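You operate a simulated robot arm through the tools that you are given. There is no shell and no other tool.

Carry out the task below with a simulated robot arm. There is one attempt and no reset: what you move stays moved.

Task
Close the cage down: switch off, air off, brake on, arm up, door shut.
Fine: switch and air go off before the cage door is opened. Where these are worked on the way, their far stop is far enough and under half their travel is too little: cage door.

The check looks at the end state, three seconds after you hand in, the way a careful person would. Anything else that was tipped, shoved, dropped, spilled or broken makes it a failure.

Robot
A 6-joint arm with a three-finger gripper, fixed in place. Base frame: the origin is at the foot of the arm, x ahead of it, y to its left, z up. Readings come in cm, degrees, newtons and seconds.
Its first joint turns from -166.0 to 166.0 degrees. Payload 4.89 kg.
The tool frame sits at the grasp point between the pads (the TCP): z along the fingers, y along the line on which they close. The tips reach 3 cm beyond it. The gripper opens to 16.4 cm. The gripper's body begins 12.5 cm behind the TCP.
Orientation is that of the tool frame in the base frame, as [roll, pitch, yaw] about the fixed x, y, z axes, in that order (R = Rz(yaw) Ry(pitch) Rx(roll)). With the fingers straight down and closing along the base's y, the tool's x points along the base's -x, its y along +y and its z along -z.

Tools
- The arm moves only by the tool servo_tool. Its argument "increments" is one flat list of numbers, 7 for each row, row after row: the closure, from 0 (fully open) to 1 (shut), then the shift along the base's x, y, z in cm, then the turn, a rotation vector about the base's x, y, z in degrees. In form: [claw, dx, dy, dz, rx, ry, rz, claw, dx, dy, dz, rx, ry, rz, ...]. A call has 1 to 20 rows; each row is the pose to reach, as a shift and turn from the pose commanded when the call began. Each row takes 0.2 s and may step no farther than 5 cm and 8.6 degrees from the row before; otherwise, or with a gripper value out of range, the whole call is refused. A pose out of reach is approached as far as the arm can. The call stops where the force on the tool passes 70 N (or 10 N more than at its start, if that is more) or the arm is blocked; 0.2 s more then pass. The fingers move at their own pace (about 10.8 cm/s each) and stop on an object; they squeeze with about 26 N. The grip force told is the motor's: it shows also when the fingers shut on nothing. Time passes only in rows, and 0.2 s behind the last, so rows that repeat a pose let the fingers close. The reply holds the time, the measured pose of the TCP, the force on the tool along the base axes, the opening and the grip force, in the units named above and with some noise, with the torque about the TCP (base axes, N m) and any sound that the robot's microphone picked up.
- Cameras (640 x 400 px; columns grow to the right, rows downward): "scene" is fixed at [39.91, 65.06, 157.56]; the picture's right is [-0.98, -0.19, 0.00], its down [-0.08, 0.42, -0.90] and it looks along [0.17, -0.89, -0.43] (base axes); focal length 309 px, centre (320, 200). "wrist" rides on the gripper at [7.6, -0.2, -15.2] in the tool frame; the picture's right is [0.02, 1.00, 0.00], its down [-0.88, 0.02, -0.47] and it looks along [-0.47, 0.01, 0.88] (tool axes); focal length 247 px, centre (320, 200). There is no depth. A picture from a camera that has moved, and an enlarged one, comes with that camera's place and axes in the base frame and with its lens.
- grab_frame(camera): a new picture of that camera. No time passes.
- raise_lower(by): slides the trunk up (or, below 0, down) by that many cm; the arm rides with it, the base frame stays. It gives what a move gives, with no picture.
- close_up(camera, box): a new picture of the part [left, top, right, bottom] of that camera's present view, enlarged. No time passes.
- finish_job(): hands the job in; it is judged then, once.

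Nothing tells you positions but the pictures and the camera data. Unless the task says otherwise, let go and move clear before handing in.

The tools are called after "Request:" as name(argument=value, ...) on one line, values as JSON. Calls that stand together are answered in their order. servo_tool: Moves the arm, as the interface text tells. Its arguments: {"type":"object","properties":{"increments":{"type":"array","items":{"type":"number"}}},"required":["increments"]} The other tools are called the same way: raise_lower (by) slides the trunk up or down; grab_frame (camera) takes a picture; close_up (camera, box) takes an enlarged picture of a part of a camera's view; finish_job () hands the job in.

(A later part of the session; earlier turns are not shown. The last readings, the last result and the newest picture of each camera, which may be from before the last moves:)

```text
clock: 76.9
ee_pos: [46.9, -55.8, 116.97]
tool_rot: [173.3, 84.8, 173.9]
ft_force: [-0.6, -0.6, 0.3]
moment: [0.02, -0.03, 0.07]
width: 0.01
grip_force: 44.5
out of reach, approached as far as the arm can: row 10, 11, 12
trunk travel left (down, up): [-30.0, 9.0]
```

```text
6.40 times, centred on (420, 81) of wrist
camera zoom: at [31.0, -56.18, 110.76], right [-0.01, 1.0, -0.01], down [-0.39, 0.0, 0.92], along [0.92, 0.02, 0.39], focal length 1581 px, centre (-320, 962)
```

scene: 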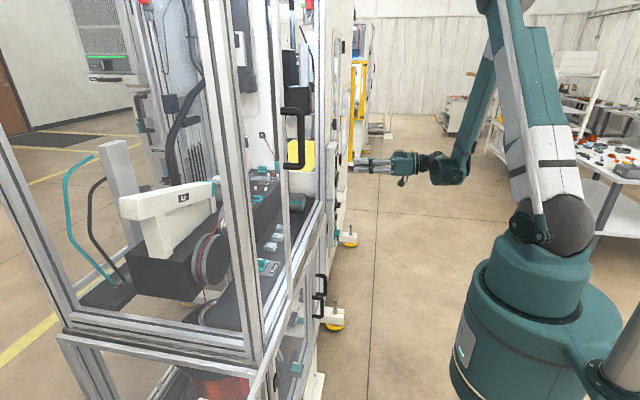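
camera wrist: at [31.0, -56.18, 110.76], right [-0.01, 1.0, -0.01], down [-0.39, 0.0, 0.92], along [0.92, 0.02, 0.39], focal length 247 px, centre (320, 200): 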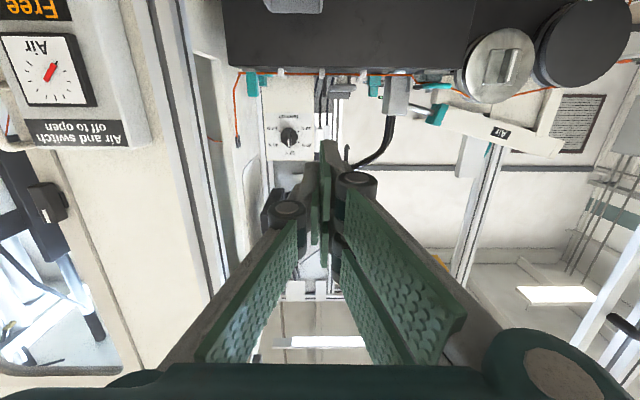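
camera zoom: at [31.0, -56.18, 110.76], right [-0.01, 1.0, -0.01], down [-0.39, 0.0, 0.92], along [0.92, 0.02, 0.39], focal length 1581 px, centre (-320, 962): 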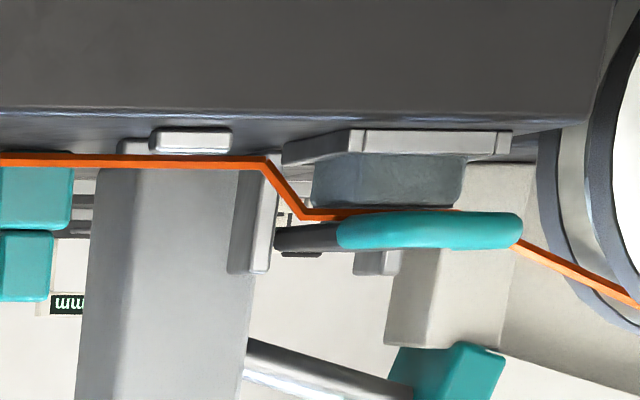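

From the front, the grey arm's ring bar overhangs the block's front edge by about 2 cm, at (80, −51, 109.5). There's clear space in front of the block to get fingertips under it. I'll lower the trunk for better reach, then line up below the ring with closed, level fingers.

Request:
raise_lower(by=-15)

Request:
servo_tool(increments=[1, 2, 1, 0, 0, -2.5, 0, 1, 4, 2, 1, 0, -5, 0, 1, 7, 3.5, 2, 0, -5, 0, 1, 10, 4.5, 3, 0, -5, 0, 1, 13, 4.5, 4, 0, -5, 0, 1, 13, 4.5, 4, 0, -5, 0])

Request:
grab_frame(camera="wrist")

Request:
close_up(camera="wrist", box=[270, 80, 390, 155])

Request:
close_up(camera="scene", box=[240, 140, 380, 228])

```text
clock: 78.7
ee_pos: [46.82, -55.9, 101.96]
tool_rot: [173.5, 84.8, 174.2]
ft_force: [0.2, -0.3, 1.0]
moment: [0.05, -0.02, 0.02]
width: 0.0
grip_force: 45.1
trunk travel left (down, up): [-15.0, 24.0]
```

```text
clock: 80.1
ee_pos: [59.93, -51.17, 106.1]
tool_rot: [109.5, 89.4, 110.2]
ft_force: [-0.3, 0.1, -0.6]
moment: [-0.01, 0.03, -0.01]
width: 0.0
grip_force: 45.3
out of reach, approached as far as the arm can: row 1, 2, 3
trunk travel left (down, up): [-15.0, 24.0]
```

```text
taken
camera wrist: at [44.71, -51.59, 98.6], right [-0.01, 1.0, -0.01], down [-0.47, 0.0, 0.88], along [0.88, 0.02, 0.47], focal length 247 px, centre (320, 200)
```

wrist: 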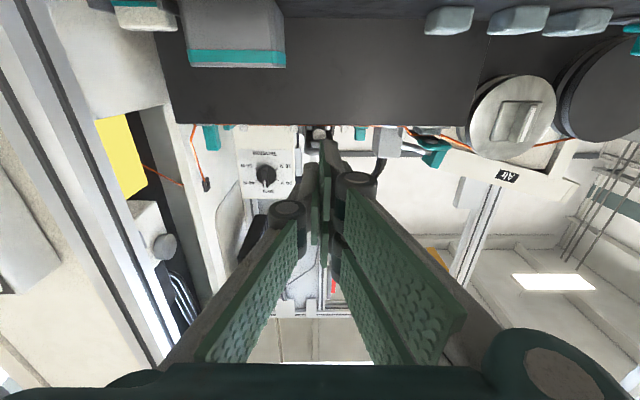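

```text
5.33 times, centred on (330, 118) of wrist
camera zoom: at [44.71, -51.59, 98.6], right [-0.01, 1.0, -0.01], down [-0.47, 0.0, 0.88], along [0.88, 0.02, 0.47], focal length 1317 px, centre (267, 640)
```

zoom: 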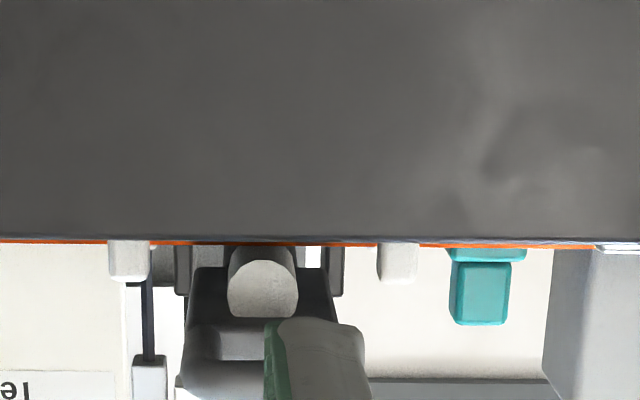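

```text
4.55 times, centred on (310, 184) of scene
camera zoom: at [39.91, 65.06, 157.56], right [-0.98, -0.19, 0.0], down [-0.08, 0.42, -0.9], along [0.17, -0.89, -0.43], focal length 1405 px, centre (366, 273)
```

zoom: 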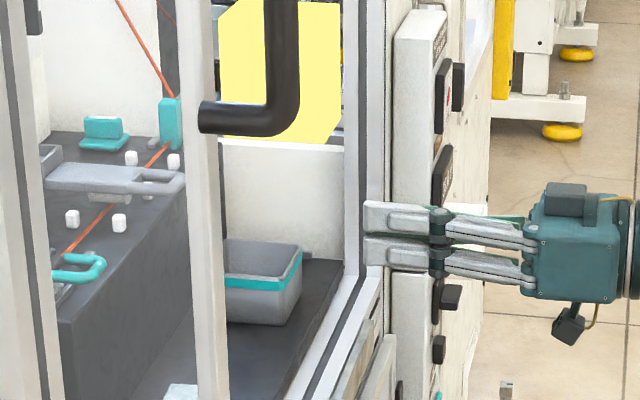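

The arm's centreline is at y≈−51. I'll move in until the tips are just short of the ring and check the height from the side.

Request:
servo_tool(increments=[1, 4, 0.1, 0, 0, 0, 0, 1, 8, 0.1, 0.1, 0, 0, 0, 1, 12, 0.1, 0.2, 0, 0, 0, 1, 15, 0.1, 0.3, 0, 0, 0, 1, 15, 0.1, 0.3, 0, 0, 0])

Request:
grab_frame(camera="wrist")

Request:
close_up(camera="scene", box=[240, 160, 320, 210])

```text
clock: 81.3
ee_pos: [74.96, -51.28, 106.05]
tool_rot: [109.6, 89.4, 110.3]
ft_force: [0.7, 0.1, 0.3]
moment: [-0.02, -0.01, 0.03]
width: 0.02
grip_force: 45.0
trunk travel left (down, up): [-15.0, 24.0]
```

```text
taken
camera wrist: at [59.75, -51.54, 98.59], right [-0.01, 1.0, -0.01], down [-0.47, 0.0, 0.88], along [0.88, 0.02, 0.47], focal length 247 px, centre (320, 200)
```

wrist: 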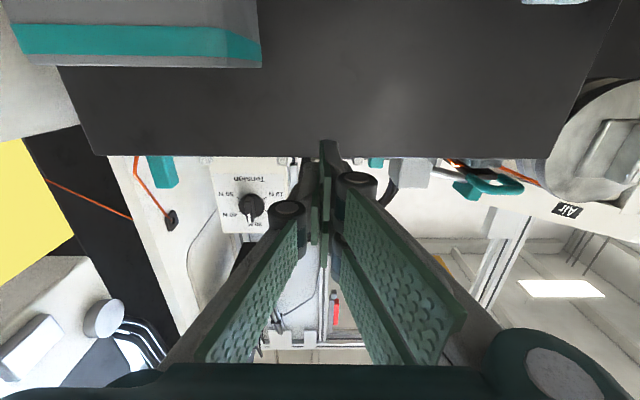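

```text
8.00 times, centred on (280, 185) of scene
camera zoom: at [39.91, 65.06, 157.56], right [-0.98, -0.19, 0.0], down [-0.08, 0.42, -0.9], along [0.17, -0.89, -0.43], focal length 2474 px, centre (640, 320)
```

zoom: 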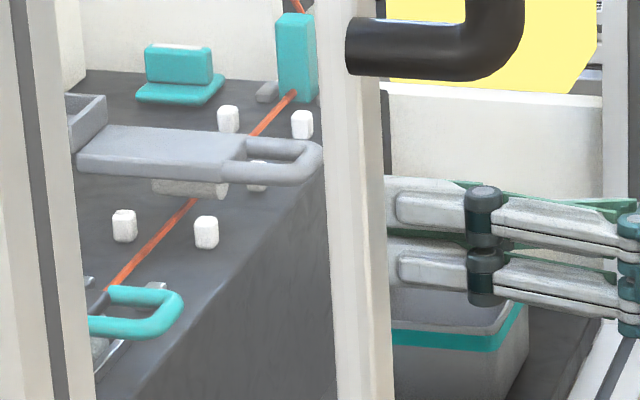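

The side view puts the ring bar's front near x≈80.5, z≈109.5. I'll slide in under it slowly, stopping if anything pushes back.

Request:
servo_tool(increments=[1, 1.2, 0.2, 0, 0, 0, 0, 1, 2.4, 0.2, 0, 0, 0, 0, 1, 3.3, 0.2, 0, 0, 0, 0, 1, 3.3, 0.2, 0, 0, 0, 0])

Request:
close_up(camera="scene", box=[240, 160, 320, 210])

Request:
close_up(camera="wrist", box=[260, 100, 380, 200])

```text
clock: 82.3
ee_pos: [78.19, -50.98, 106.16]
tool_rot: [110.8, 89.4, 111.6]
ft_force: [0.2, 0.1, -1.5]
moment: [-0.03, 0.04, -0.01]
width: 0.0
grip_force: 44.6
trunk travel left (down, up): [-15.0, 24.0]
```

```text
8.00 times, centred on (280, 185) of scene
camera zoom: at [39.91, 65.06, 157.56], right [-0.98, -0.19, 0.0], down [-0.08, 0.42, -0.9], along [0.17, -0.89, -0.43], focal length 2474 px, centre (640, 320)
```

zoom: 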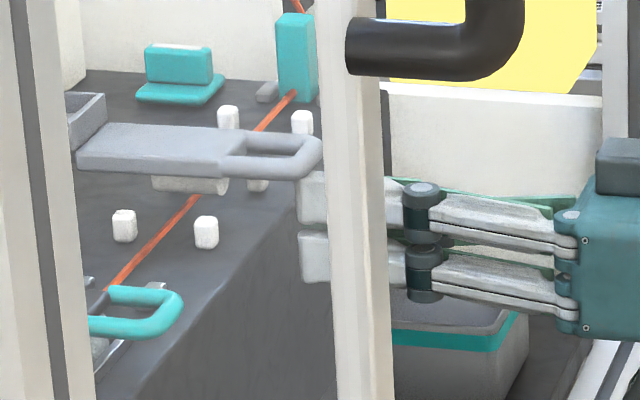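

```text
4.00 times, centred on (320, 150) of wrist
camera zoom: at [62.97, -51.23, 98.66], right [-0.01, 1.0, -0.01], down [-0.47, 0.0, 0.88], along [0.88, 0.02, 0.47], focal length 988 px, centre (320, 400)
```

zoom: 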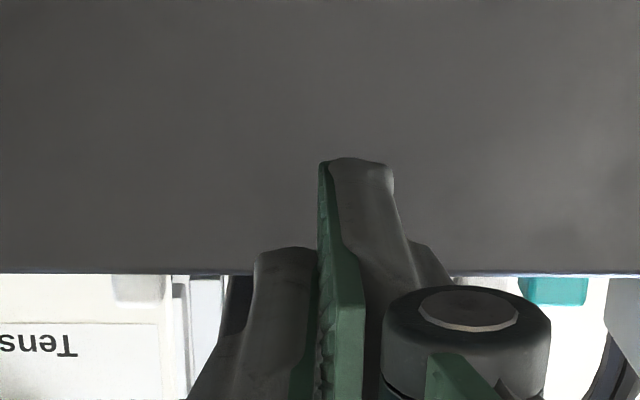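

The tips are under the ring with no contact force. I'll lift gently and see whether the arm swings up.

Request:
servo_tool(increments=[1, 0, 0, 0.8, 0, 0, 0, 1, 0, 0, 1.6, 0, 0, 0, 1, 0, 0, 2.4, 0, 0, 0, 1, 0, 0, 3.2, 0, 0, 0, 1, 0, 0, 3.2, 0, 0, 0])

Request:
close_up(camera="scene", box=[220, 140, 320, 203])

```text
clock: 83.5
ee_pos: [78.07, -51.03, 109.3]
tool_rot: [110.4, 89.4, 111.2]
ft_force: [-0.5, 0.3, -0.8]
moment: [-0.03, 0.0, -0.03]
width: 0.0
grip_force: 44.8
trunk travel left (down, up): [-15.0, 24.0]
```

```text
6.35 times, centred on (270, 172) of scene
camera zoom: at [39.91, 65.06, 157.56], right [-0.98, -0.19, 0.0], down [-0.08, 0.42, -0.9], along [0.17, -0.89, -0.43], focal length 1963 px, centre (638, 381)
```

zoom: 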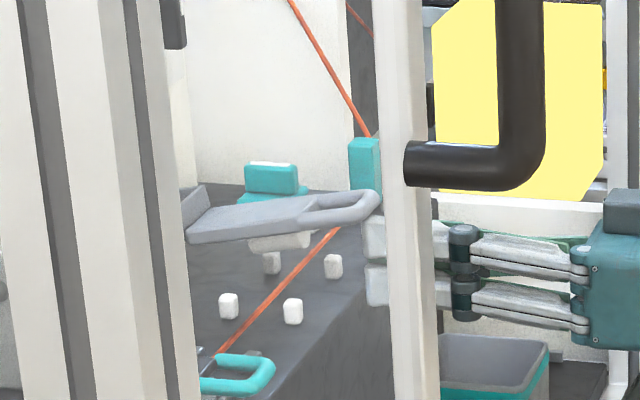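

The arm swings up freely. I'll follow its arc, up and slightly forward, with the fingertips.

Request:
servo_tool(increments=[1, 0.3, 0, 1.4, 0, 0, 0, 1, 0.8, 0, 2.7, 0, 0, 0, 1, 1.3, 0, 4.0, 0, 0, 0, 1, 2.0, 0, 5.3, 0, 0, 0, 1, 2.8, 0, 6.5, 0, 0, 0, 1, 3.6, 0, 7.6, 0, 0, 0, 1, 4.5, 0, 8.6, 0, 0, 0, 1, 5.5, 0, 9.5, 0, 0, 0, 1, 5.5, 0, 9.5, 0, 0, 0])

Request:
close_up(camera="scene", box=[200, 110, 340, 198])

Request:
grab_frame(camera="wrist")

```text
clock: 85.5
ee_pos: [83.59, -51.0, 119.0]
tool_rot: [110.8, 89.4, 111.5]
ft_force: [0.2, -0.9, -1.3]
moment: [-0.02, 0.0, -0.01]
width: 0.01
grip_force: 44.8
trunk travel left (down, up): [-15.0, 24.0]
```

```text
4.55 times, centred on (270, 154) of scene
camera zoom: at [39.91, 65.06, 157.56], right [-0.98, -0.19, 0.0], down [-0.08, 0.42, -0.9], along [0.17, -0.89, -0.43], focal length 1405 px, centre (547, 409)
```

zoom: 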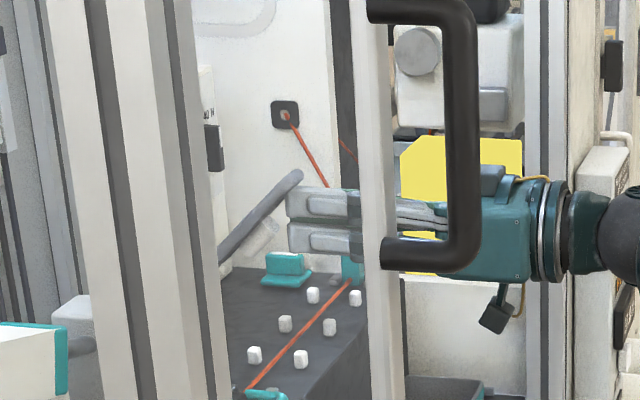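

```text
taken
camera wrist: at [68.42, -51.32, 111.54], right [-0.01, 1.0, -0.01], down [-0.47, 0.01, 0.88], along [0.88, 0.02, 0.47], focal length 247 px, centre (320, 200)
```

wrist: 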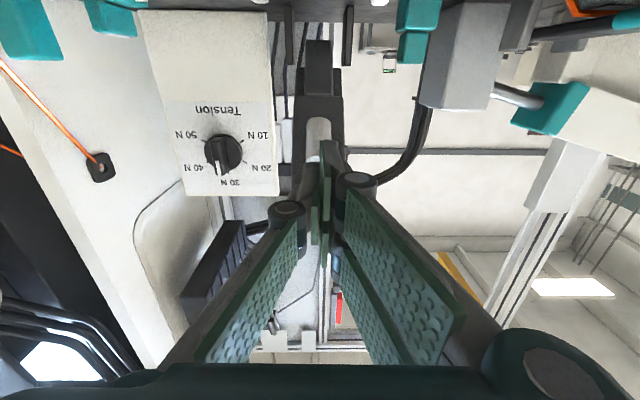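

The arm is near 45° now. I'll keep following the arc toward vertical.

Request:
servo_tool(increments=[1, 1, 0, 0.9, 0, 0, 0, 1, 2.1, 0, 1.8, 0, 0, 0, 1, 3.3, 0, 2.6, 0, 0, 0, 1, 4.5, 0, 3.2, 0, 0, 0, 1, 5.8, 0, 3.7, 0, 0, 0, 1, 5.8, 0, 3.7, 0, 0, 0])

Request:
close_up(camera="scene", box=[200, 110, 340, 198])

Request:
grab_frame(camera="wrist")

```text
clock: 86.9
ee_pos: [89.49, -51.13, 122.65]
tool_rot: [109.9, 89.4, 110.7]
ft_force: [0.2, 0.7, 0.7]
moment: [-0.01, 0.09, -0.02]
width: 0.01
grip_force: 44.9
trunk travel left (down, up): [-15.0, 24.0]
```

```text
4.55 times, centred on (270, 154) of scene
camera zoom: at [39.91, 65.06, 157.56], right [-0.98, -0.19, 0.0], down [-0.08, 0.42, -0.9], along [0.17, -0.89, -0.43], focal length 1405 px, centre (547, 409)
```

zoom: 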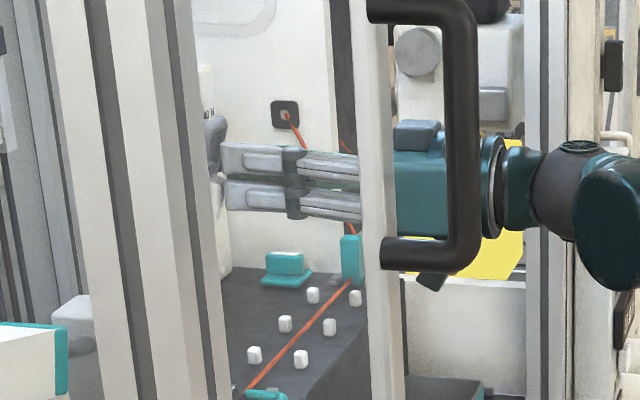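

```text
taken
camera wrist: at [74.19, -51.45, 115.18], right [-0.01, 1.0, -0.01], down [-0.47, 0.01, 0.88], along [0.88, 0.02, 0.47], focal length 247 px, centre (320, 200)
```

wrist: 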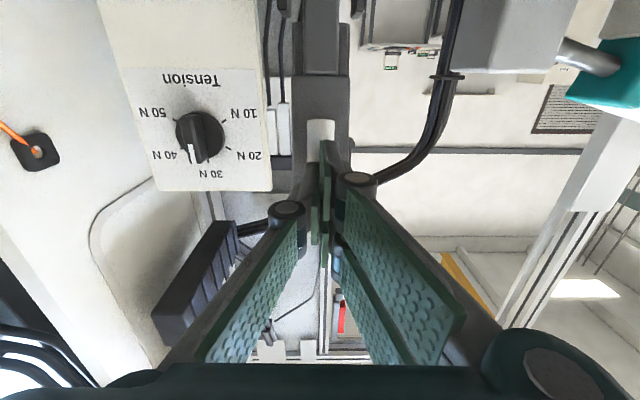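

The arm is about 70–75° up with no resistance. I'll continue in small pushes to find its stop.

Request:
servo_tool(increments=[1, 0.7, 0, 0.2, 0, 0, 0, 1, 1.4, 0, 0.4, 0, 0, 0, 1, 2.0, 0, 0.5, 0, 0, 0, 1, 2.0, 0, 0.5, 0, 0, 0])

Request:
close_up(camera="scene", box=[200, 110, 340, 198])

Request:
close_up(camera="wrist", box=[240, 0, 400, 180])

```text
clock: 87.9
ee_pos: [91.4, -50.96, 123.16]
tool_rot: [110.5, 89.4, 111.2]
ft_force: [0.4, 0.5, 0.2]
moment: [0.01, 0.01, 0.01]
width: 0.0
grip_force: 44.8
trunk travel left (down, up): [-15.0, 24.0]
```

```text
4.55 times, centred on (270, 154) of scene
camera zoom: at [39.91, 65.06, 157.56], right [-0.98, -0.19, 0.0], down [-0.08, 0.42, -0.9], along [0.17, -0.89, -0.43], focal length 1405 px, centre (547, 409)
```

zoom: 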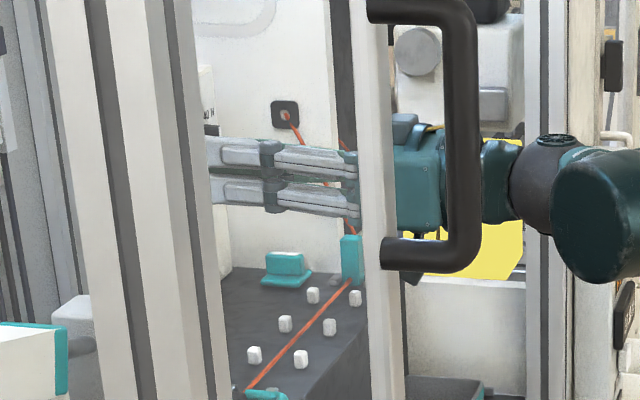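

```text
2.22 times, centred on (320, 90) of wrist
camera zoom: at [76.22, -51.41, 115.66], right [-0.01, 1.0, -0.01], down [-0.47, 0.0, 0.88], along [0.88, 0.02, 0.47], focal length 549 px, centre (320, 444)
```

zoom: 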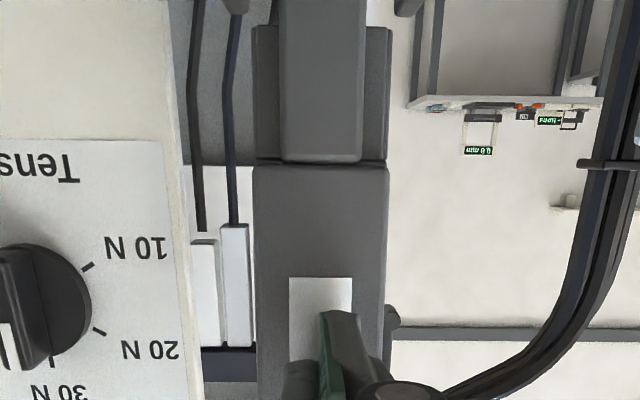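

Request:
servo_tool(increments=[1, 0.7, 0, 0.1, 0, 0, 0, 1, 1.4, 0, 0.1, 0, 0, 0, 1, 2.0, 0, 0.1, 0, 0, 0, 1, 2.0, 0, 0.1, 0, 0, 0])

Request:
close_up(camera="wrist", box=[240, 0, 400, 180])

```text
clock: 88.9
ee_pos: [93.37, -51.0, 123.23]
tool_rot: [110.4, 89.4, 111.3]
ft_force: [0.6, -0.3, 0.3]
moment: [0.03, 0.03, 0.01]
width: 0.0
grip_force: 45.2
trunk travel left (down, up): [-15.0, 24.0]
```

```text
2.22 times, centred on (320, 90) of wrist
camera zoom: at [78.22, -51.39, 115.69], right [-0.01, 1.0, -0.01], down [-0.47, 0.01, 0.88], along [0.88, 0.02, 0.47], focal length 549 px, centre (320, 444)
```

zoom: 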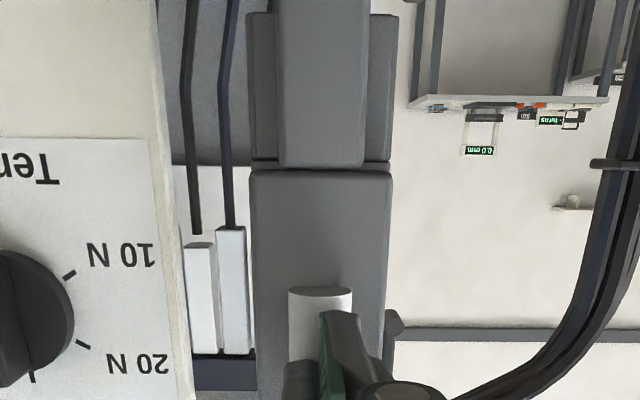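

Request:
servo_tool(increments=[1, 0.7, 0, 0, 0, 0, 0, 1, 1.4, 0, -0.1, 0, 0, 0, 1, 2.0, 0, -0.2, 0, 0, 0, 1, 2.0, 0, -0.2, 0, 0, 0])

Request:
grab_frame(camera="wrist")

Request:
grab_frame(camera="scene")

```text
clock: 89.9
ee_pos: [95.4, -50.96, 123.1]
tool_rot: [108.3, 89.6, 108.9]
ft_force: [-14.1, 2.3, -2.2]
moment: [0.12, 0.46, 0.1]
width: 0.0
grip_force: 45.1
trunk travel left (down, up): [-15.0, 24.0]
```

```text
taken
camera wrist: at [80.09, -51.31, 115.54], right [-0.01, 1.0, -0.01], down [-0.47, 0.01, 0.88], along [0.88, 0.02, 0.47], focal length 247 px, centre (320, 200)
```

wrist: 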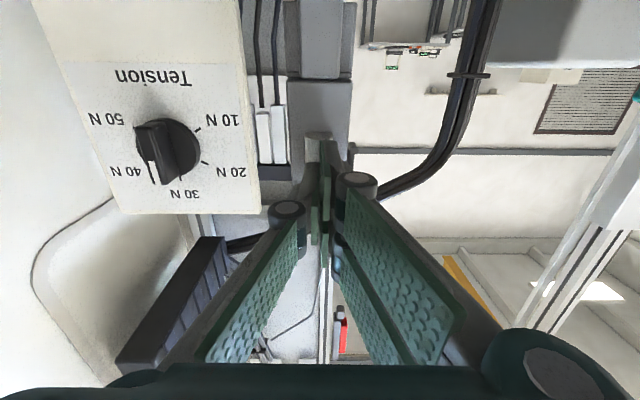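

```text
taken
```

scene: 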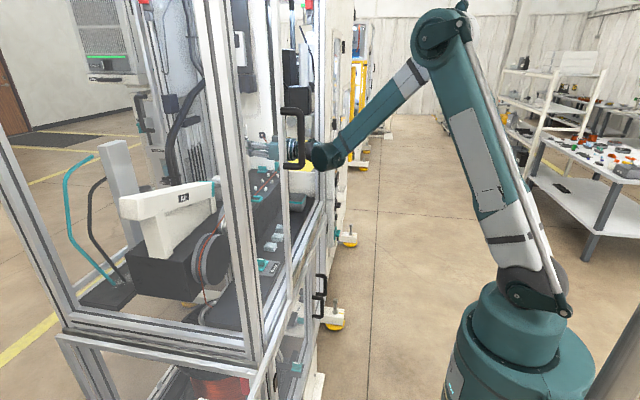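

A −14 N contact force has appeared, which is likely the stop. I'll push a touch more to confirm.

Request:
servo_tool(increments=[1, 0.4, 0, 0, 0, 0, 0, 1, 0.6, 0, 0, 0, 0, 0])

```text
clock: 90.4
ee_pos: [95.38, -51.13, 123.03]
tool_rot: [108.9, 89.6, 109.6]
ft_force: [-36.1, 6.0, 2.9]
moment: [0.34, 1.01, 0.22]
width: 0.01
grip_force: 44.9
trunk travel left (down, up): [-15.0, 24.0]
stopped in row 2: the force on the tool passed its limit at 76 N (the readings are from after the stop); the commanded pose is now the measured one
```

That is the arm's upper stop. I'll withdraw the fingers straight back and see whether the arm stays up.

Request:
servo_tool(increments=[1, -1, 0, 0, 0, 0, 0, 1, -3, 0, 0, 0, 0, 0, 1, -6, 0, 0, 0, 0, 0, 1, -10, 0, 0, 0, 0, 0, 1, -14, 0, 0, 0, 0, 0, 1, -18, 0, 0, 0, 0, 0, 1, -22, 0, 0, 0, 0, 0, 1, -26, 0, 0, 0, 0, 0, 1, -30, 0, 0, 0, 0, 0, 1, -33, 0, 0, 0, 0, 0, 1, -33, 0, 0, 0, 0, 0])

Request:
grab_frame(camera="wrist")

Request:
close_up(camera="scene", box=[200, 110, 340, 198])

```text
clock: 92.8
ee_pos: [62.58, -51.05, 122.73]
tool_rot: [118.8, 89.4, 119.5]
ft_force: [-0.1, 0.4, 0.9]
moment: [0.02, 0.02, -0.08]
width: 0.0
grip_force: 44.8
trunk travel left (down, up): [-15.0, 24.0]
```

```text
taken
camera wrist: at [47.35, -51.42, 115.24], right [-0.01, 1.0, -0.01], down [-0.47, 0.01, 0.88], along [0.88, 0.02, 0.47], focal length 247 px, centre (320, 200)
```

wrist: 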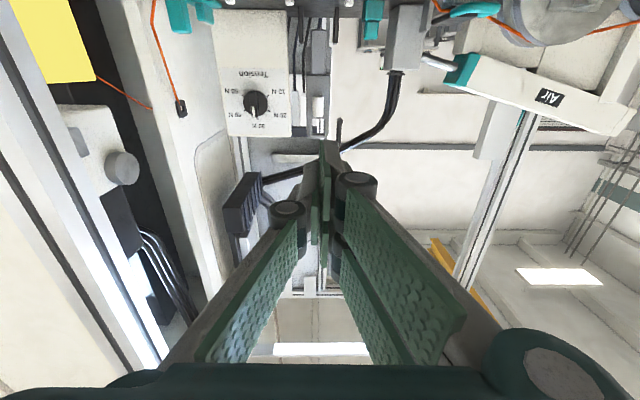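

```text
4.55 times, centred on (270, 154) of scene
camera zoom: at [39.91, 65.06, 157.56], right [-0.98, -0.19, 0.0], down [-0.08, 0.42, -0.9], along [0.17, -0.89, -0.43], focal length 1405 px, centre (547, 409)
```

zoom: 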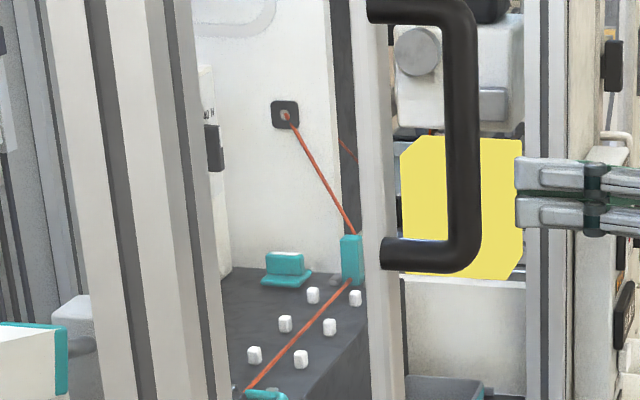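

The arm stays up. I'll raise the trunk back and return to the front of the door handle to close the door.

Request:
servo_tool(increments=[0.9, -4, 0, 0, 0, 0, 0, 0.8, -8, 0, 0, 0, 0, 0, 0.7, -12, 0, 0, 0, 0, 0, 0.6, -16, 0, 0, 0, 0, 0, 0.6, -18, 0, 0, 0, 0, 0])

Request:
raise_lower(by=15)

Request:
grab_frame(camera="wrist")

Request:
grab_frame(camera="scene")

```text
clock: 94.0
ee_pos: [44.68, -50.99, 122.86]
tool_rot: [120.8, 89.5, 121.6]
ft_force: [1.0, 0.3, -0.6]
moment: [-0.01, -0.02, -0.03]
width: 6.57
grip_force: 0.2
trunk travel left (down, up): [-15.0, 24.0]
```

```text
clock: 95.8
ee_pos: [44.65, -51.01, 137.93]
tool_rot: [118.5, 89.5, 119.3]
ft_force: [0.2, 0.3, 0.5]
moment: [0.0, -0.01, -0.05]
width: 6.55
grip_force: 0.1
trunk travel left (down, up): [-30.0, 9.0]
```

```text
taken
camera wrist: at [29.46, -51.37, 130.45], right [-0.01, 1.0, -0.01], down [-0.47, 0.01, 0.88], along [0.88, 0.02, 0.47], focal length 247 px, centre (320, 200)
```

wrist: 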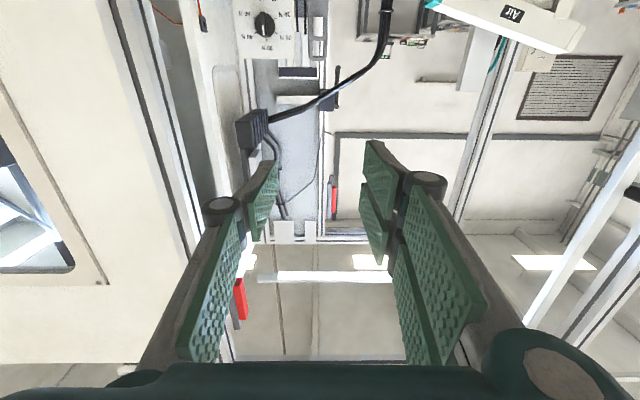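

```text
taken
```

scene: 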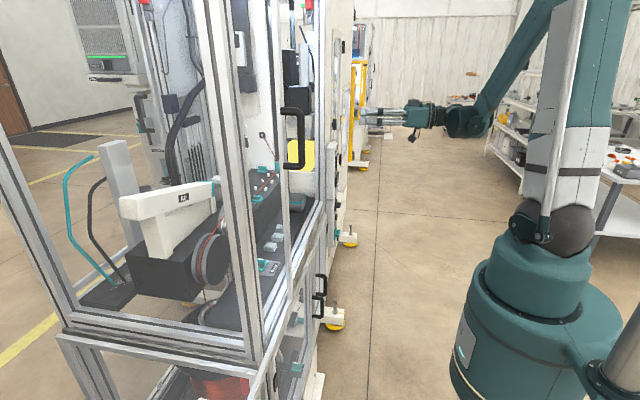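

Before closing the door I'll take one more look down inside to verify everything is in place.

Request:
servo_tool(increments=[0.6, 0.5, -1, 0, 0, 8, 0, 0.6, 1, -2, 0.3, 0, 16, 0, 0.6, 1.5, -3, 0.6, 0, 24, 0, 0.6, 2, -4, 1, 0, 32, 0, 0.6, 2, -4, 1, 0, 40, 0, 0.6, 2, -4, 1, 0, 48, 0, 0.6, 2, -4, 1, 0, 54, 0, 0.6, 2, -4, 1, 0, 54, 0])

Request:
grab_frame(camera="wrist")

Request:
close_up(camera="wrist", box=[340, 0, 520, 112])

Request:
close_up(camera="wrist", box=[200, 40, 380, 152])

```text
clock: 97.6
ee_pos: [46.67, -55.08, 138.91]
tool_rot: [178.9, 35.6, 179.5]
ft_force: [1.5, 0.5, 0.2]
moment: [0.0, 0.05, 0.0]
width: 6.55
grip_force: 0.0
trunk travel left (down, up): [-30.0, 9.0]
```

```text
taken
camera wrist: at [31.61, -55.38, 146.93], right [-0.02, 1.0, 0.0], down [0.44, 0.01, 0.9], along [0.9, 0.02, -0.44], focal length 247 px, centre (320, 200)
```

wrist: 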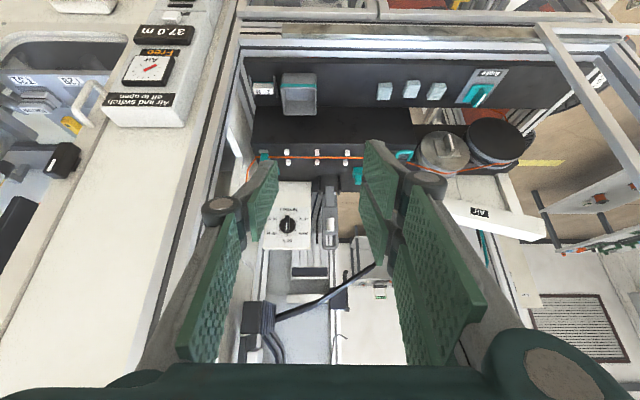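

```text
3.56 times, centred on (430, 56) of wrist
camera zoom: at [31.61, -55.38, 146.93], right [-0.02, 1.0, 0.0], down [0.44, 0.01, 0.9], along [0.9, 0.02, -0.44], focal length 878 px, centre (-71, 712)
```

zoom: 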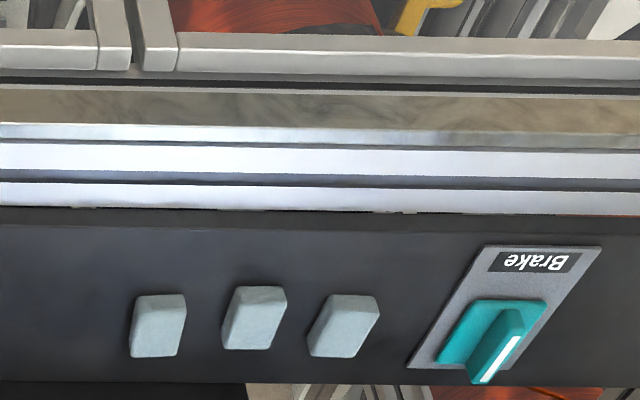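

```text
3.56 times, centred on (290, 96) of wrist
camera zoom: at [31.61, -55.38, 146.93], right [-0.02, 1.0, 0.0], down [0.44, 0.01, 0.9], along [0.9, 0.02, -0.44], focal length 878 px, centre (427, 570)
```

zoom: 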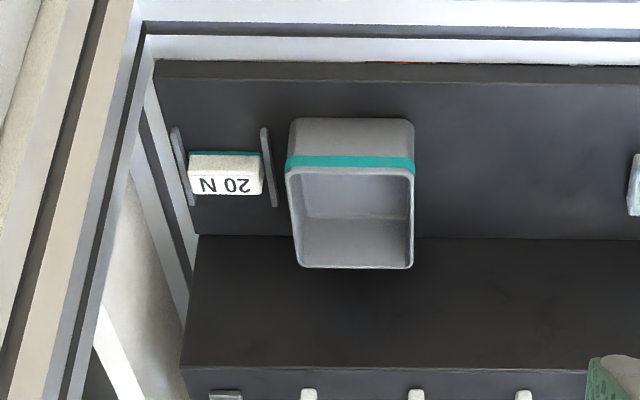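

Request:
close_up(camera="wrist", box=[380, 90, 540, 190])

Request:
close_up(camera="wrist", box=[280, 130, 400, 260])

```text
4.00 times, centred on (460, 140) of wrist
camera zoom: at [31.61, -55.38, 146.93], right [-0.02, 1.0, 0.0], down [0.44, 0.01, 0.9], along [0.9, 0.02, -0.44], focal length 988 px, centre (-240, 440)
```

zoom: 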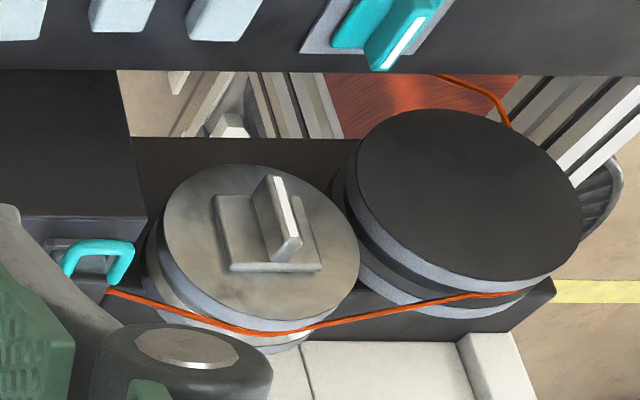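

```text
3.08 times, centred on (340, 195) of wrist
camera zoom: at [31.61, -55.38, 146.93], right [-0.02, 1.0, 0.0], down [0.44, 0.01, 0.9], along [0.9, 0.02, -0.44], focal length 760 px, centre (258, 215)
```

zoom: 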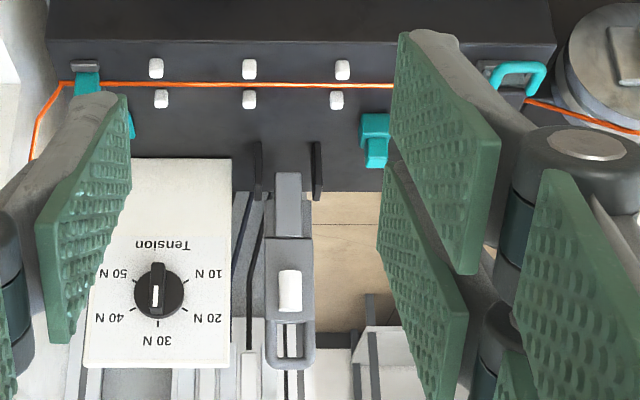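

Everything checks out: the brake is square to its plate, the arm is up, and the basket and pulleys are undisturbed. I'll level the tool again and approach the door handle at (57.5, −4.5, 139) with the tool yawed.

Request:
servo_tool(increments=[0.6, 0, 0, 0, 0, -8, 0, 0.6, 0, 0, 0, 0, -16, 0, 0.6, 0, 0, 0, 0, -24, 0, 0.6, 0, 0, 0, 0, -32, 0, 0.6, -0.5, 1, -0.3, 0, -40, 0, 0.6, -1, 2, -0.5, 0, -48, 0, 0.6, -2, 4, -0.5, 0, -54, 0, 0.6, -3.5, 7.5, -0.3, 0, -54, 0, 0.6, -5, 11, 0, 0, -54, 0, 0.6, -6.5, 14.5, 0, 0, -54, 0, 0.6, -8, 17.5, 0, 0, -54, 0, 0.6, -9, 20.5, 0, 0, -54, 0])

Request:
servo_tool(increments=[0.6, 0, 2.5, 0, 0, 0, 7, 0.6, 0, 5.5, 0, 0, 0, 14, 0.6, 0, 8.5, 0, 0, 0, 21, 0.6, 1, 11.5, 0, 0, 0, 28, 0.6, 3, 14.5, 0, 0, 0, 35, 0.6, 6, 17.5, 0, 0, 0, 40, 0.6, 8.5, 20, 0, 0, 0, 40, 0.6, 8.5, 20, 0, 0, 0, 40])

Request:
grab_frame(camera="wrist")

Request:
close_up(camera="scene", box=[230, 60, 430, 185])

```text
clock: 100.2
ee_pos: [37.64, -34.75, 138.73]
tool_rot: [116.1, 89.4, 116.9]
ft_force: [0.4, -1.8, -0.6]
moment: [0.01, -0.11, 0.33]
width: 6.59
grip_force: 0.1
trunk travel left (down, up): [-30.0, 9.0]
```

```text
clock: 102.0
ee_pos: [46.28, -14.5, 139.18]
tool_rot: [120.7, 89.5, 161.3]
ft_force: [-0.3, 0.8, 0.5]
moment: [0.0, 0.01, -0.08]
width: 6.56
grip_force: 0.2
trunk travel left (down, up): [-30.0, 9.0]
```

```text
taken
camera wrist: at [34.86, -24.59, 131.66], right [-0.65, 0.76, -0.01], down [-0.36, -0.3, 0.88], along [0.67, 0.58, 0.47], focal length 247 px, centre (320, 200)
```

wrist: 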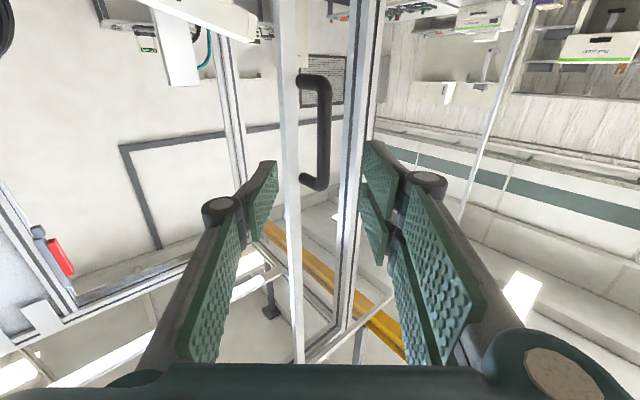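

```text
3.20 times, centred on (330, 122) of scene
camera zoom: at [39.91, 65.06, 157.56], right [-0.98, -0.19, 0.0], down [-0.08, 0.42, -0.9], along [0.17, -0.89, -0.43], focal length 989 px, centre (288, 448)
```

zoom: 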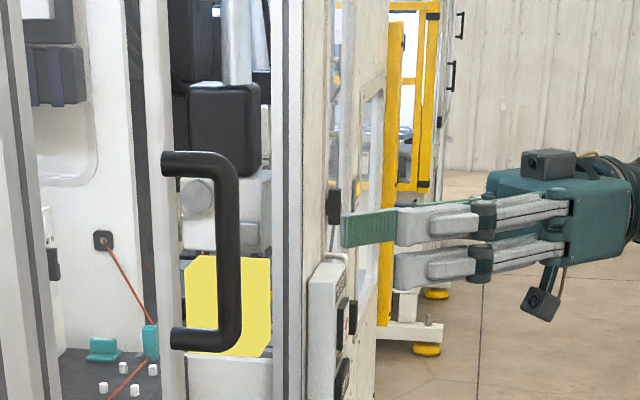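

The handle is centred between the fingers. I'll narrow the opening and advance along the tool axis to cage it.

Request:
servo_tool(increments=[0.75, 3, 2.6, 0, 0, 0, 0, 0.75, 6, 5.2, 0, 0, 0, 0, 0.75, 8.5, 7.5, 0, 0, 0, 0, 0.75, 10.5, 9.3, 0, 0, 0, 0, 0.75, 10.5, 9.3, 0, 0, 0, 0])

Request:
grab_frame(camera="wrist")

Request:
close_up(camera="scene", box=[230, 60, 430, 185])

```text
clock: 103.2
ee_pos: [56.71, -5.23, 138.99]
tool_rot: [119.6, 89.5, 160.2]
ft_force: [0.5, -0.2, -0.3]
moment: [0.03, -0.04, 0.0]
width: 4.1
grip_force: 0.0
trunk travel left (down, up): [-30.0, 9.0]
```

```text
taken
camera wrist: at [45.21, -15.34, 131.52], right [-0.65, 0.76, -0.01], down [-0.36, -0.3, 0.88], along [0.67, 0.58, 0.47], focal length 247 px, centre (320, 200)
```

wrist: 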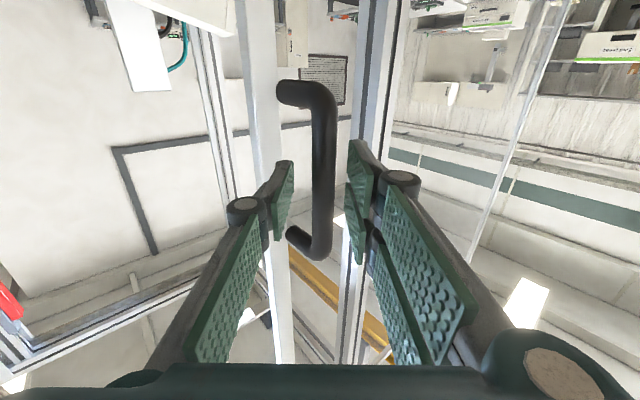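

```text
3.20 times, centred on (330, 122) of scene
camera zoom: at [39.91, 65.06, 157.56], right [-0.98, -0.19, 0.0], down [-0.08, 0.42, -0.9], along [0.17, -0.89, -0.43], focal length 989 px, centre (288, 448)
```

zoom: 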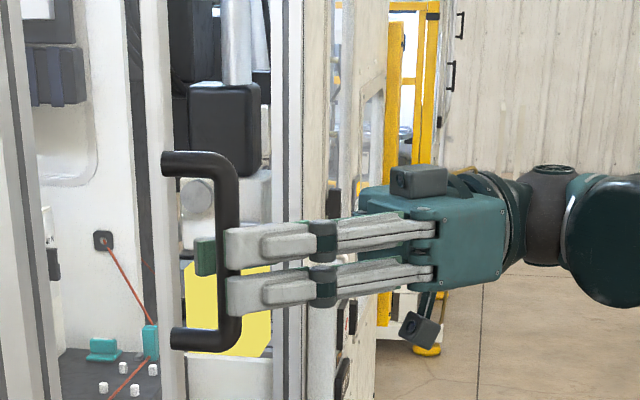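

The handle is caged. I'll slide the door toward −y, easing the yaw back as I go.

Request:
servo_tool(increments=[0.78, 0, -1, 0, 0, 0, -1, 0.78, 0, -3, 0, 0, 0, -3, 0.78, 0, -5.5, 0, 0, 0, -6, 0.78, 0, -8, 0, 0, 0, -9, 0.78, 0, -10.5, 0, 0, 0, -12, 0.78, 0, -13, 0, 0, 0, -15, 0.78, 0, -15.5, 0, 0, 0, -15, 0.78, 0, -18, 0, 0, 0, -15, 0.78, 0, -20, 0, 0, 0, -15])

Request:
grab_frame(camera="wrist")

Request:
grab_frame(camera="scene")

```text
clock: 105.2
ee_pos: [56.51, -25.29, 138.91]
tool_rot: [118.9, 89.4, 144.6]
ft_force: [0.6, 0.2, -0.7]
moment: [0.0, 0.0, -0.07]
width: 3.62
grip_force: 0.2
trunk travel left (down, up): [-30.0, 9.0]
```

```text
taken
camera wrist: at [42.88, -32.05, 131.46], right [-0.43, 0.9, -0.01], down [-0.43, -0.19, 0.88], along [0.79, 0.39, 0.47], focal length 247 px, centre (320, 200)
```

wrist: 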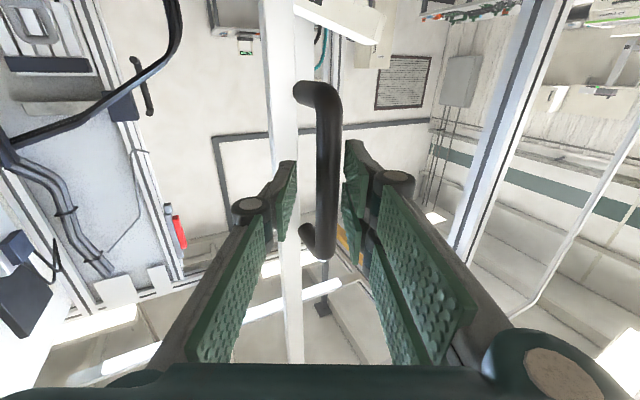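

```text
taken
```

scene: 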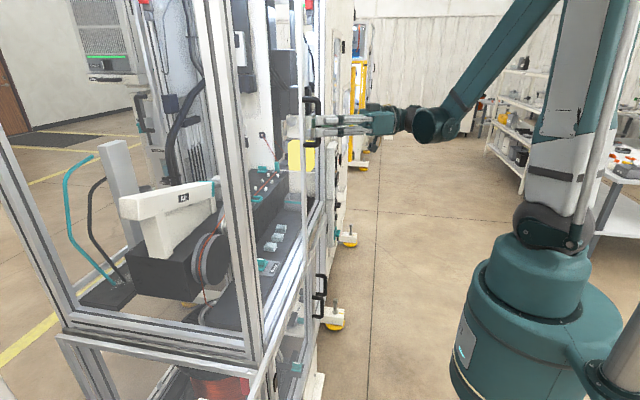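

The door follows nicely with the handle near y≈−25. I'll continue toward closed.

Request:
servo_tool(increments=[0.78, 0, -2, 0, 0, 0, -2, 0.78, 0, -4.5, 0, 0, 0, -5, 0.78, 0, -7, 0, 0, 0, -8, 0.78, 0, -10, 0, 0, 0, -12, 0.78, 0, -13, 0, 0, 0, -16, 0.78, 0, -16, 0, 0, 0, -20, 0.78, 0, -19, 0, 0, 0, -24, 0.78, 0, -22, 0, 0, 0, -25, 0.78, 0, -25, 0, 0, 0, -25, 0.78, 0, -28, 0, 0, 0, -25, 0.78, 0, -31, 0, 0, 0, -25, 0.78, 0, -34, 0, 0, 0, -25, 0.78, 0, -36, 0, 0, 0, -25])

Request:
grab_frame(camera="wrist")

Request:
grab_frame(camera="scene")

```text
clock: 108.0
ee_pos: [56.77, -61.3, 138.88]
tool_rot: [119.0, 89.5, 119.7]
ft_force: [0.4, 0.3, 0.4]
moment: [-0.05, 0.0, 0.02]
width: 3.59
grip_force: 0.0
trunk travel left (down, up): [-30.0, 9.0]
```

```text
taken
camera wrist: at [41.42, -61.55, 131.44], right [-0.01, 1.0, -0.01], down [-0.47, 0.01, 0.88], along [0.88, 0.02, 0.47], focal length 247 px, centre (320, 200)
```

wrist: 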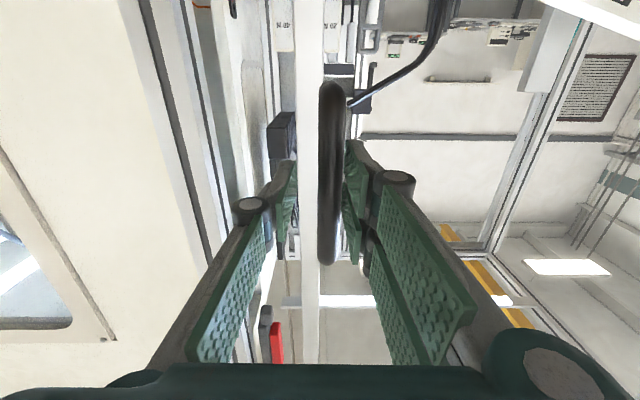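

```text
taken
```

scene: 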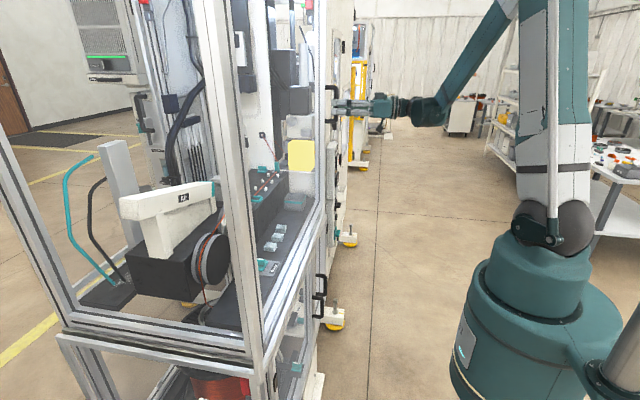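

About 11 cm remain. I'll push on until the closing stop shows up as force.

Request:
servo_tool(increments=[0.78, 0, -1.5, 0, 0, 0, 0, 0.78, 0, -4, 0, 0, 0, 0, 0.78, 0, -6.5, 0, 0, 0, 0, 0.78, 0, -8.5, 0, 0, 0, 0, 0.78, 0, -10, 0, 0, 0, 0, 0.78, 0, -10.8, 0, 0, 0, 0, 0.78, 0, -11.3, 0, 0, 0, 0, 0.78, 0, -11.7, 0, 0, 0, 0, 0.78, 0, -12, 0, 0, 0, 0])

Request:
grab_frame(camera="wrist")

Request:
grab_frame(camera="scene")

```text
clock: 110.0
ee_pos: [56.73, -73.1, 138.83]
tool_rot: [123.0, 89.5, 123.9]
ft_force: [-2.1, 14.9, -5.5]
moment: [-0.45, -0.01, 0.23]
width: 4.21
grip_force: 7.2
trunk travel left (down, up): [-30.0, 9.0]
```

```text
taken
camera wrist: at [41.47, -73.47, 131.47], right [-0.01, 1.0, -0.01], down [-0.47, 0.01, 0.88], along [0.88, 0.02, 0.47], focal length 247 px, centre (320, 200)
```

wrist: 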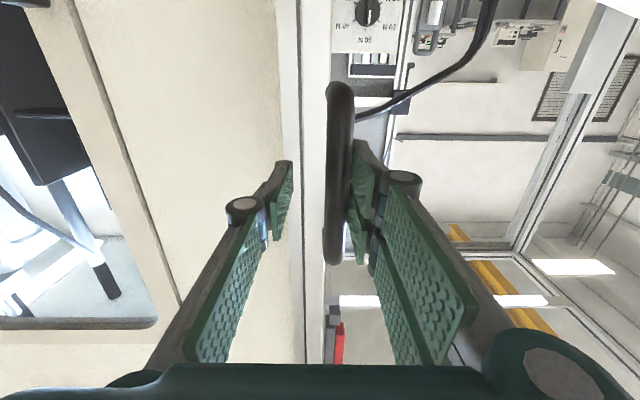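

```text
taken
```

scene: 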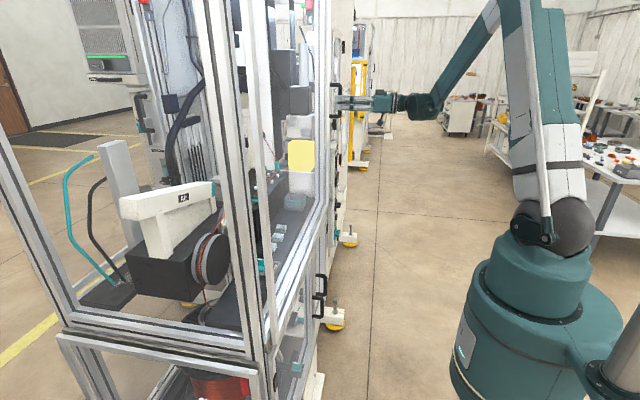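

A 15 N force has built up, so the door is at its closed stop. I'll push slightly more to be sure, then ease off.

Request:
servo_tool(increments=[0.82, 0, -0.4, 0, 0, 0, 0, 0.82, 0, -0.8, 0, 0, 0, 0, 0.82, 0, -0.8, 0, 0, 0, 0])

Request:
close_up(camera="scene", box=[310, 70, 410, 132])

Request:
close_up(camera="scene", box=[200, 260, 360, 360])

```text
clock: 110.8
ee_pos: [56.76, -73.67, 139.07]
tool_rot: [134.9, 89.5, 135.7]
ft_force: [3.5, 53.1, -18.3]
moment: [-1.16, 0.25, 0.46]
width: 5.21
grip_force: 26.5
trunk travel left (down, up): [-30.0, 9.0]
```

```text
6.40 times, centred on (360, 101) of scene
camera zoom: at [39.91, 65.06, 157.56], right [-0.98, -0.19, 0.0], down [-0.08, 0.42, -0.9], along [0.17, -0.89, -0.43], focal length 1979 px, centre (64, 834)
```

zoom: 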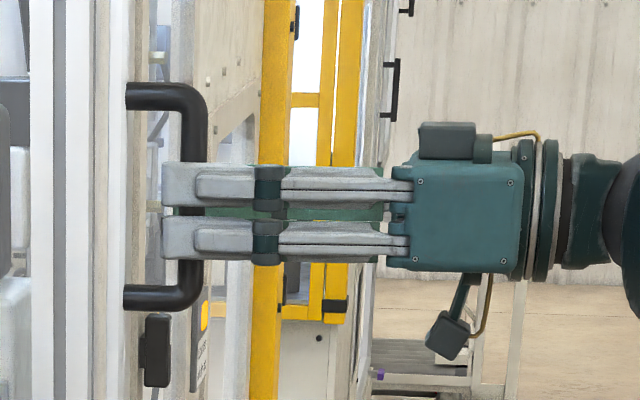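

```text
4.00 times, centred on (280, 310) of scene
camera zoom: at [39.91, 65.06, 157.56], right [-0.98, -0.19, 0.0], down [-0.08, 0.42, -0.9], along [0.17, -0.89, -0.43], focal length 1237 px, centre (480, -240)
```

zoom: 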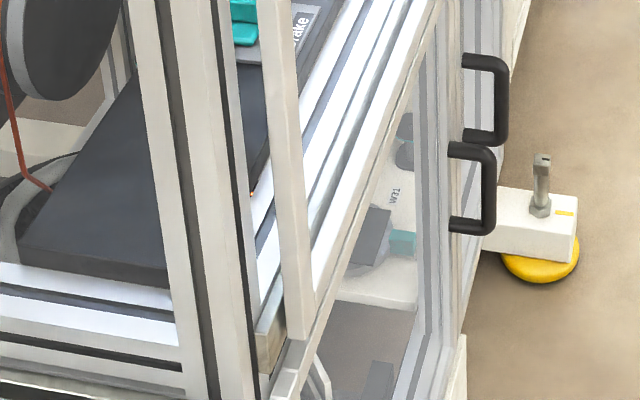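

The door matches its original closed position exactly. I'll release the handle and withdraw without touching it.

Request:
servo_tool(increments=[0.65, 0, 0.6, 0, 0, 0, 0, 0.6, 0, 1.4, 0, 0, 0, 0, 0.6, 0, 1.6, 0, 0, 0, 0, 0.6, -4, 1.6, 0, 0, 0, 0, 0.6, -8, 1.6, 0, 0, 0, 0, 0.6, -12, 1.6, 0, 0, 0, 0, 0.6, -16, 2, 0, 0, 0, 0, 0.6, -18, 4, 0, 0, 0, 0, 0.6, -18, 8, 0, 0, 0, 0, 0.6, -18, 12, 0, 0, 0, 0])

Request:
grab_frame(camera="wrist")

Request:
grab_frame(camera="scene")

Request:
close_up(camera="scene", box=[310, 70, 410, 132])

```text
clock: 113.0
ee_pos: [38.77, -62.13, 138.78]
tool_rot: [116.7, 89.4, 117.5]
ft_force: [-0.3, -0.3, -0.4]
moment: [-0.02, -0.04, 0.13]
width: 6.54
grip_force: 0.0
trunk travel left (down, up): [-30.0, 9.0]
```

```text
taken
camera wrist: at [23.4, -62.4, 131.31], right [-0.01, 1.0, -0.01], down [-0.47, 0.01, 0.88], along [0.88, 0.02, 0.47], focal length 247 px, centre (320, 200)
```

wrist: 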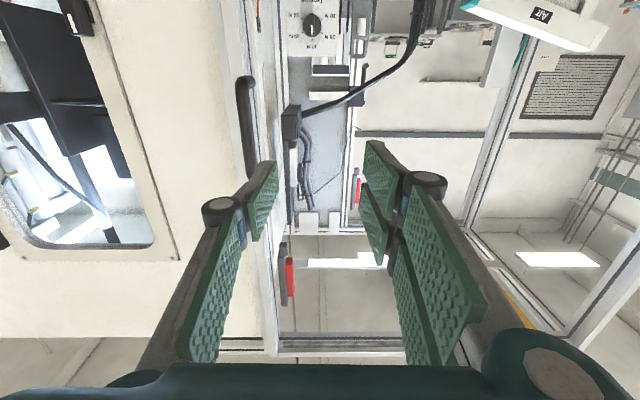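

```text
taken
```

scene: 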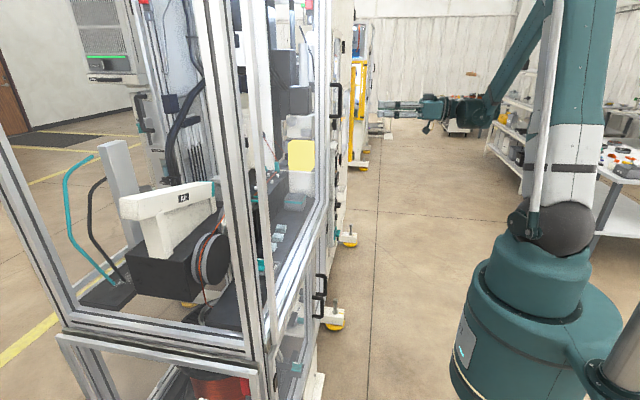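

```text
6.40 times, centred on (360, 101) of scene
camera zoom: at [39.91, 65.06, 157.56], right [-0.98, -0.19, 0.0], down [-0.08, 0.42, -0.9], along [0.17, -0.89, -0.43], focal length 1979 px, centre (64, 834)
```

zoom: 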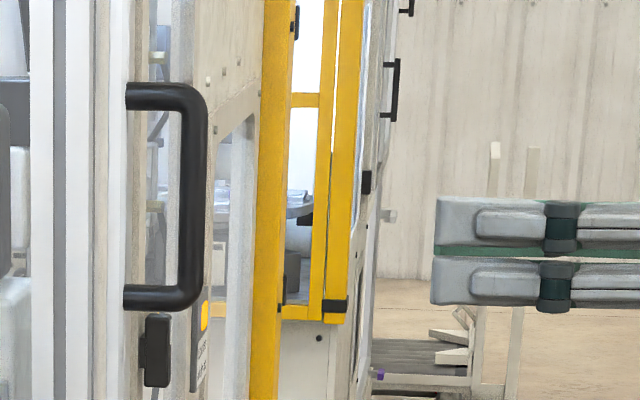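

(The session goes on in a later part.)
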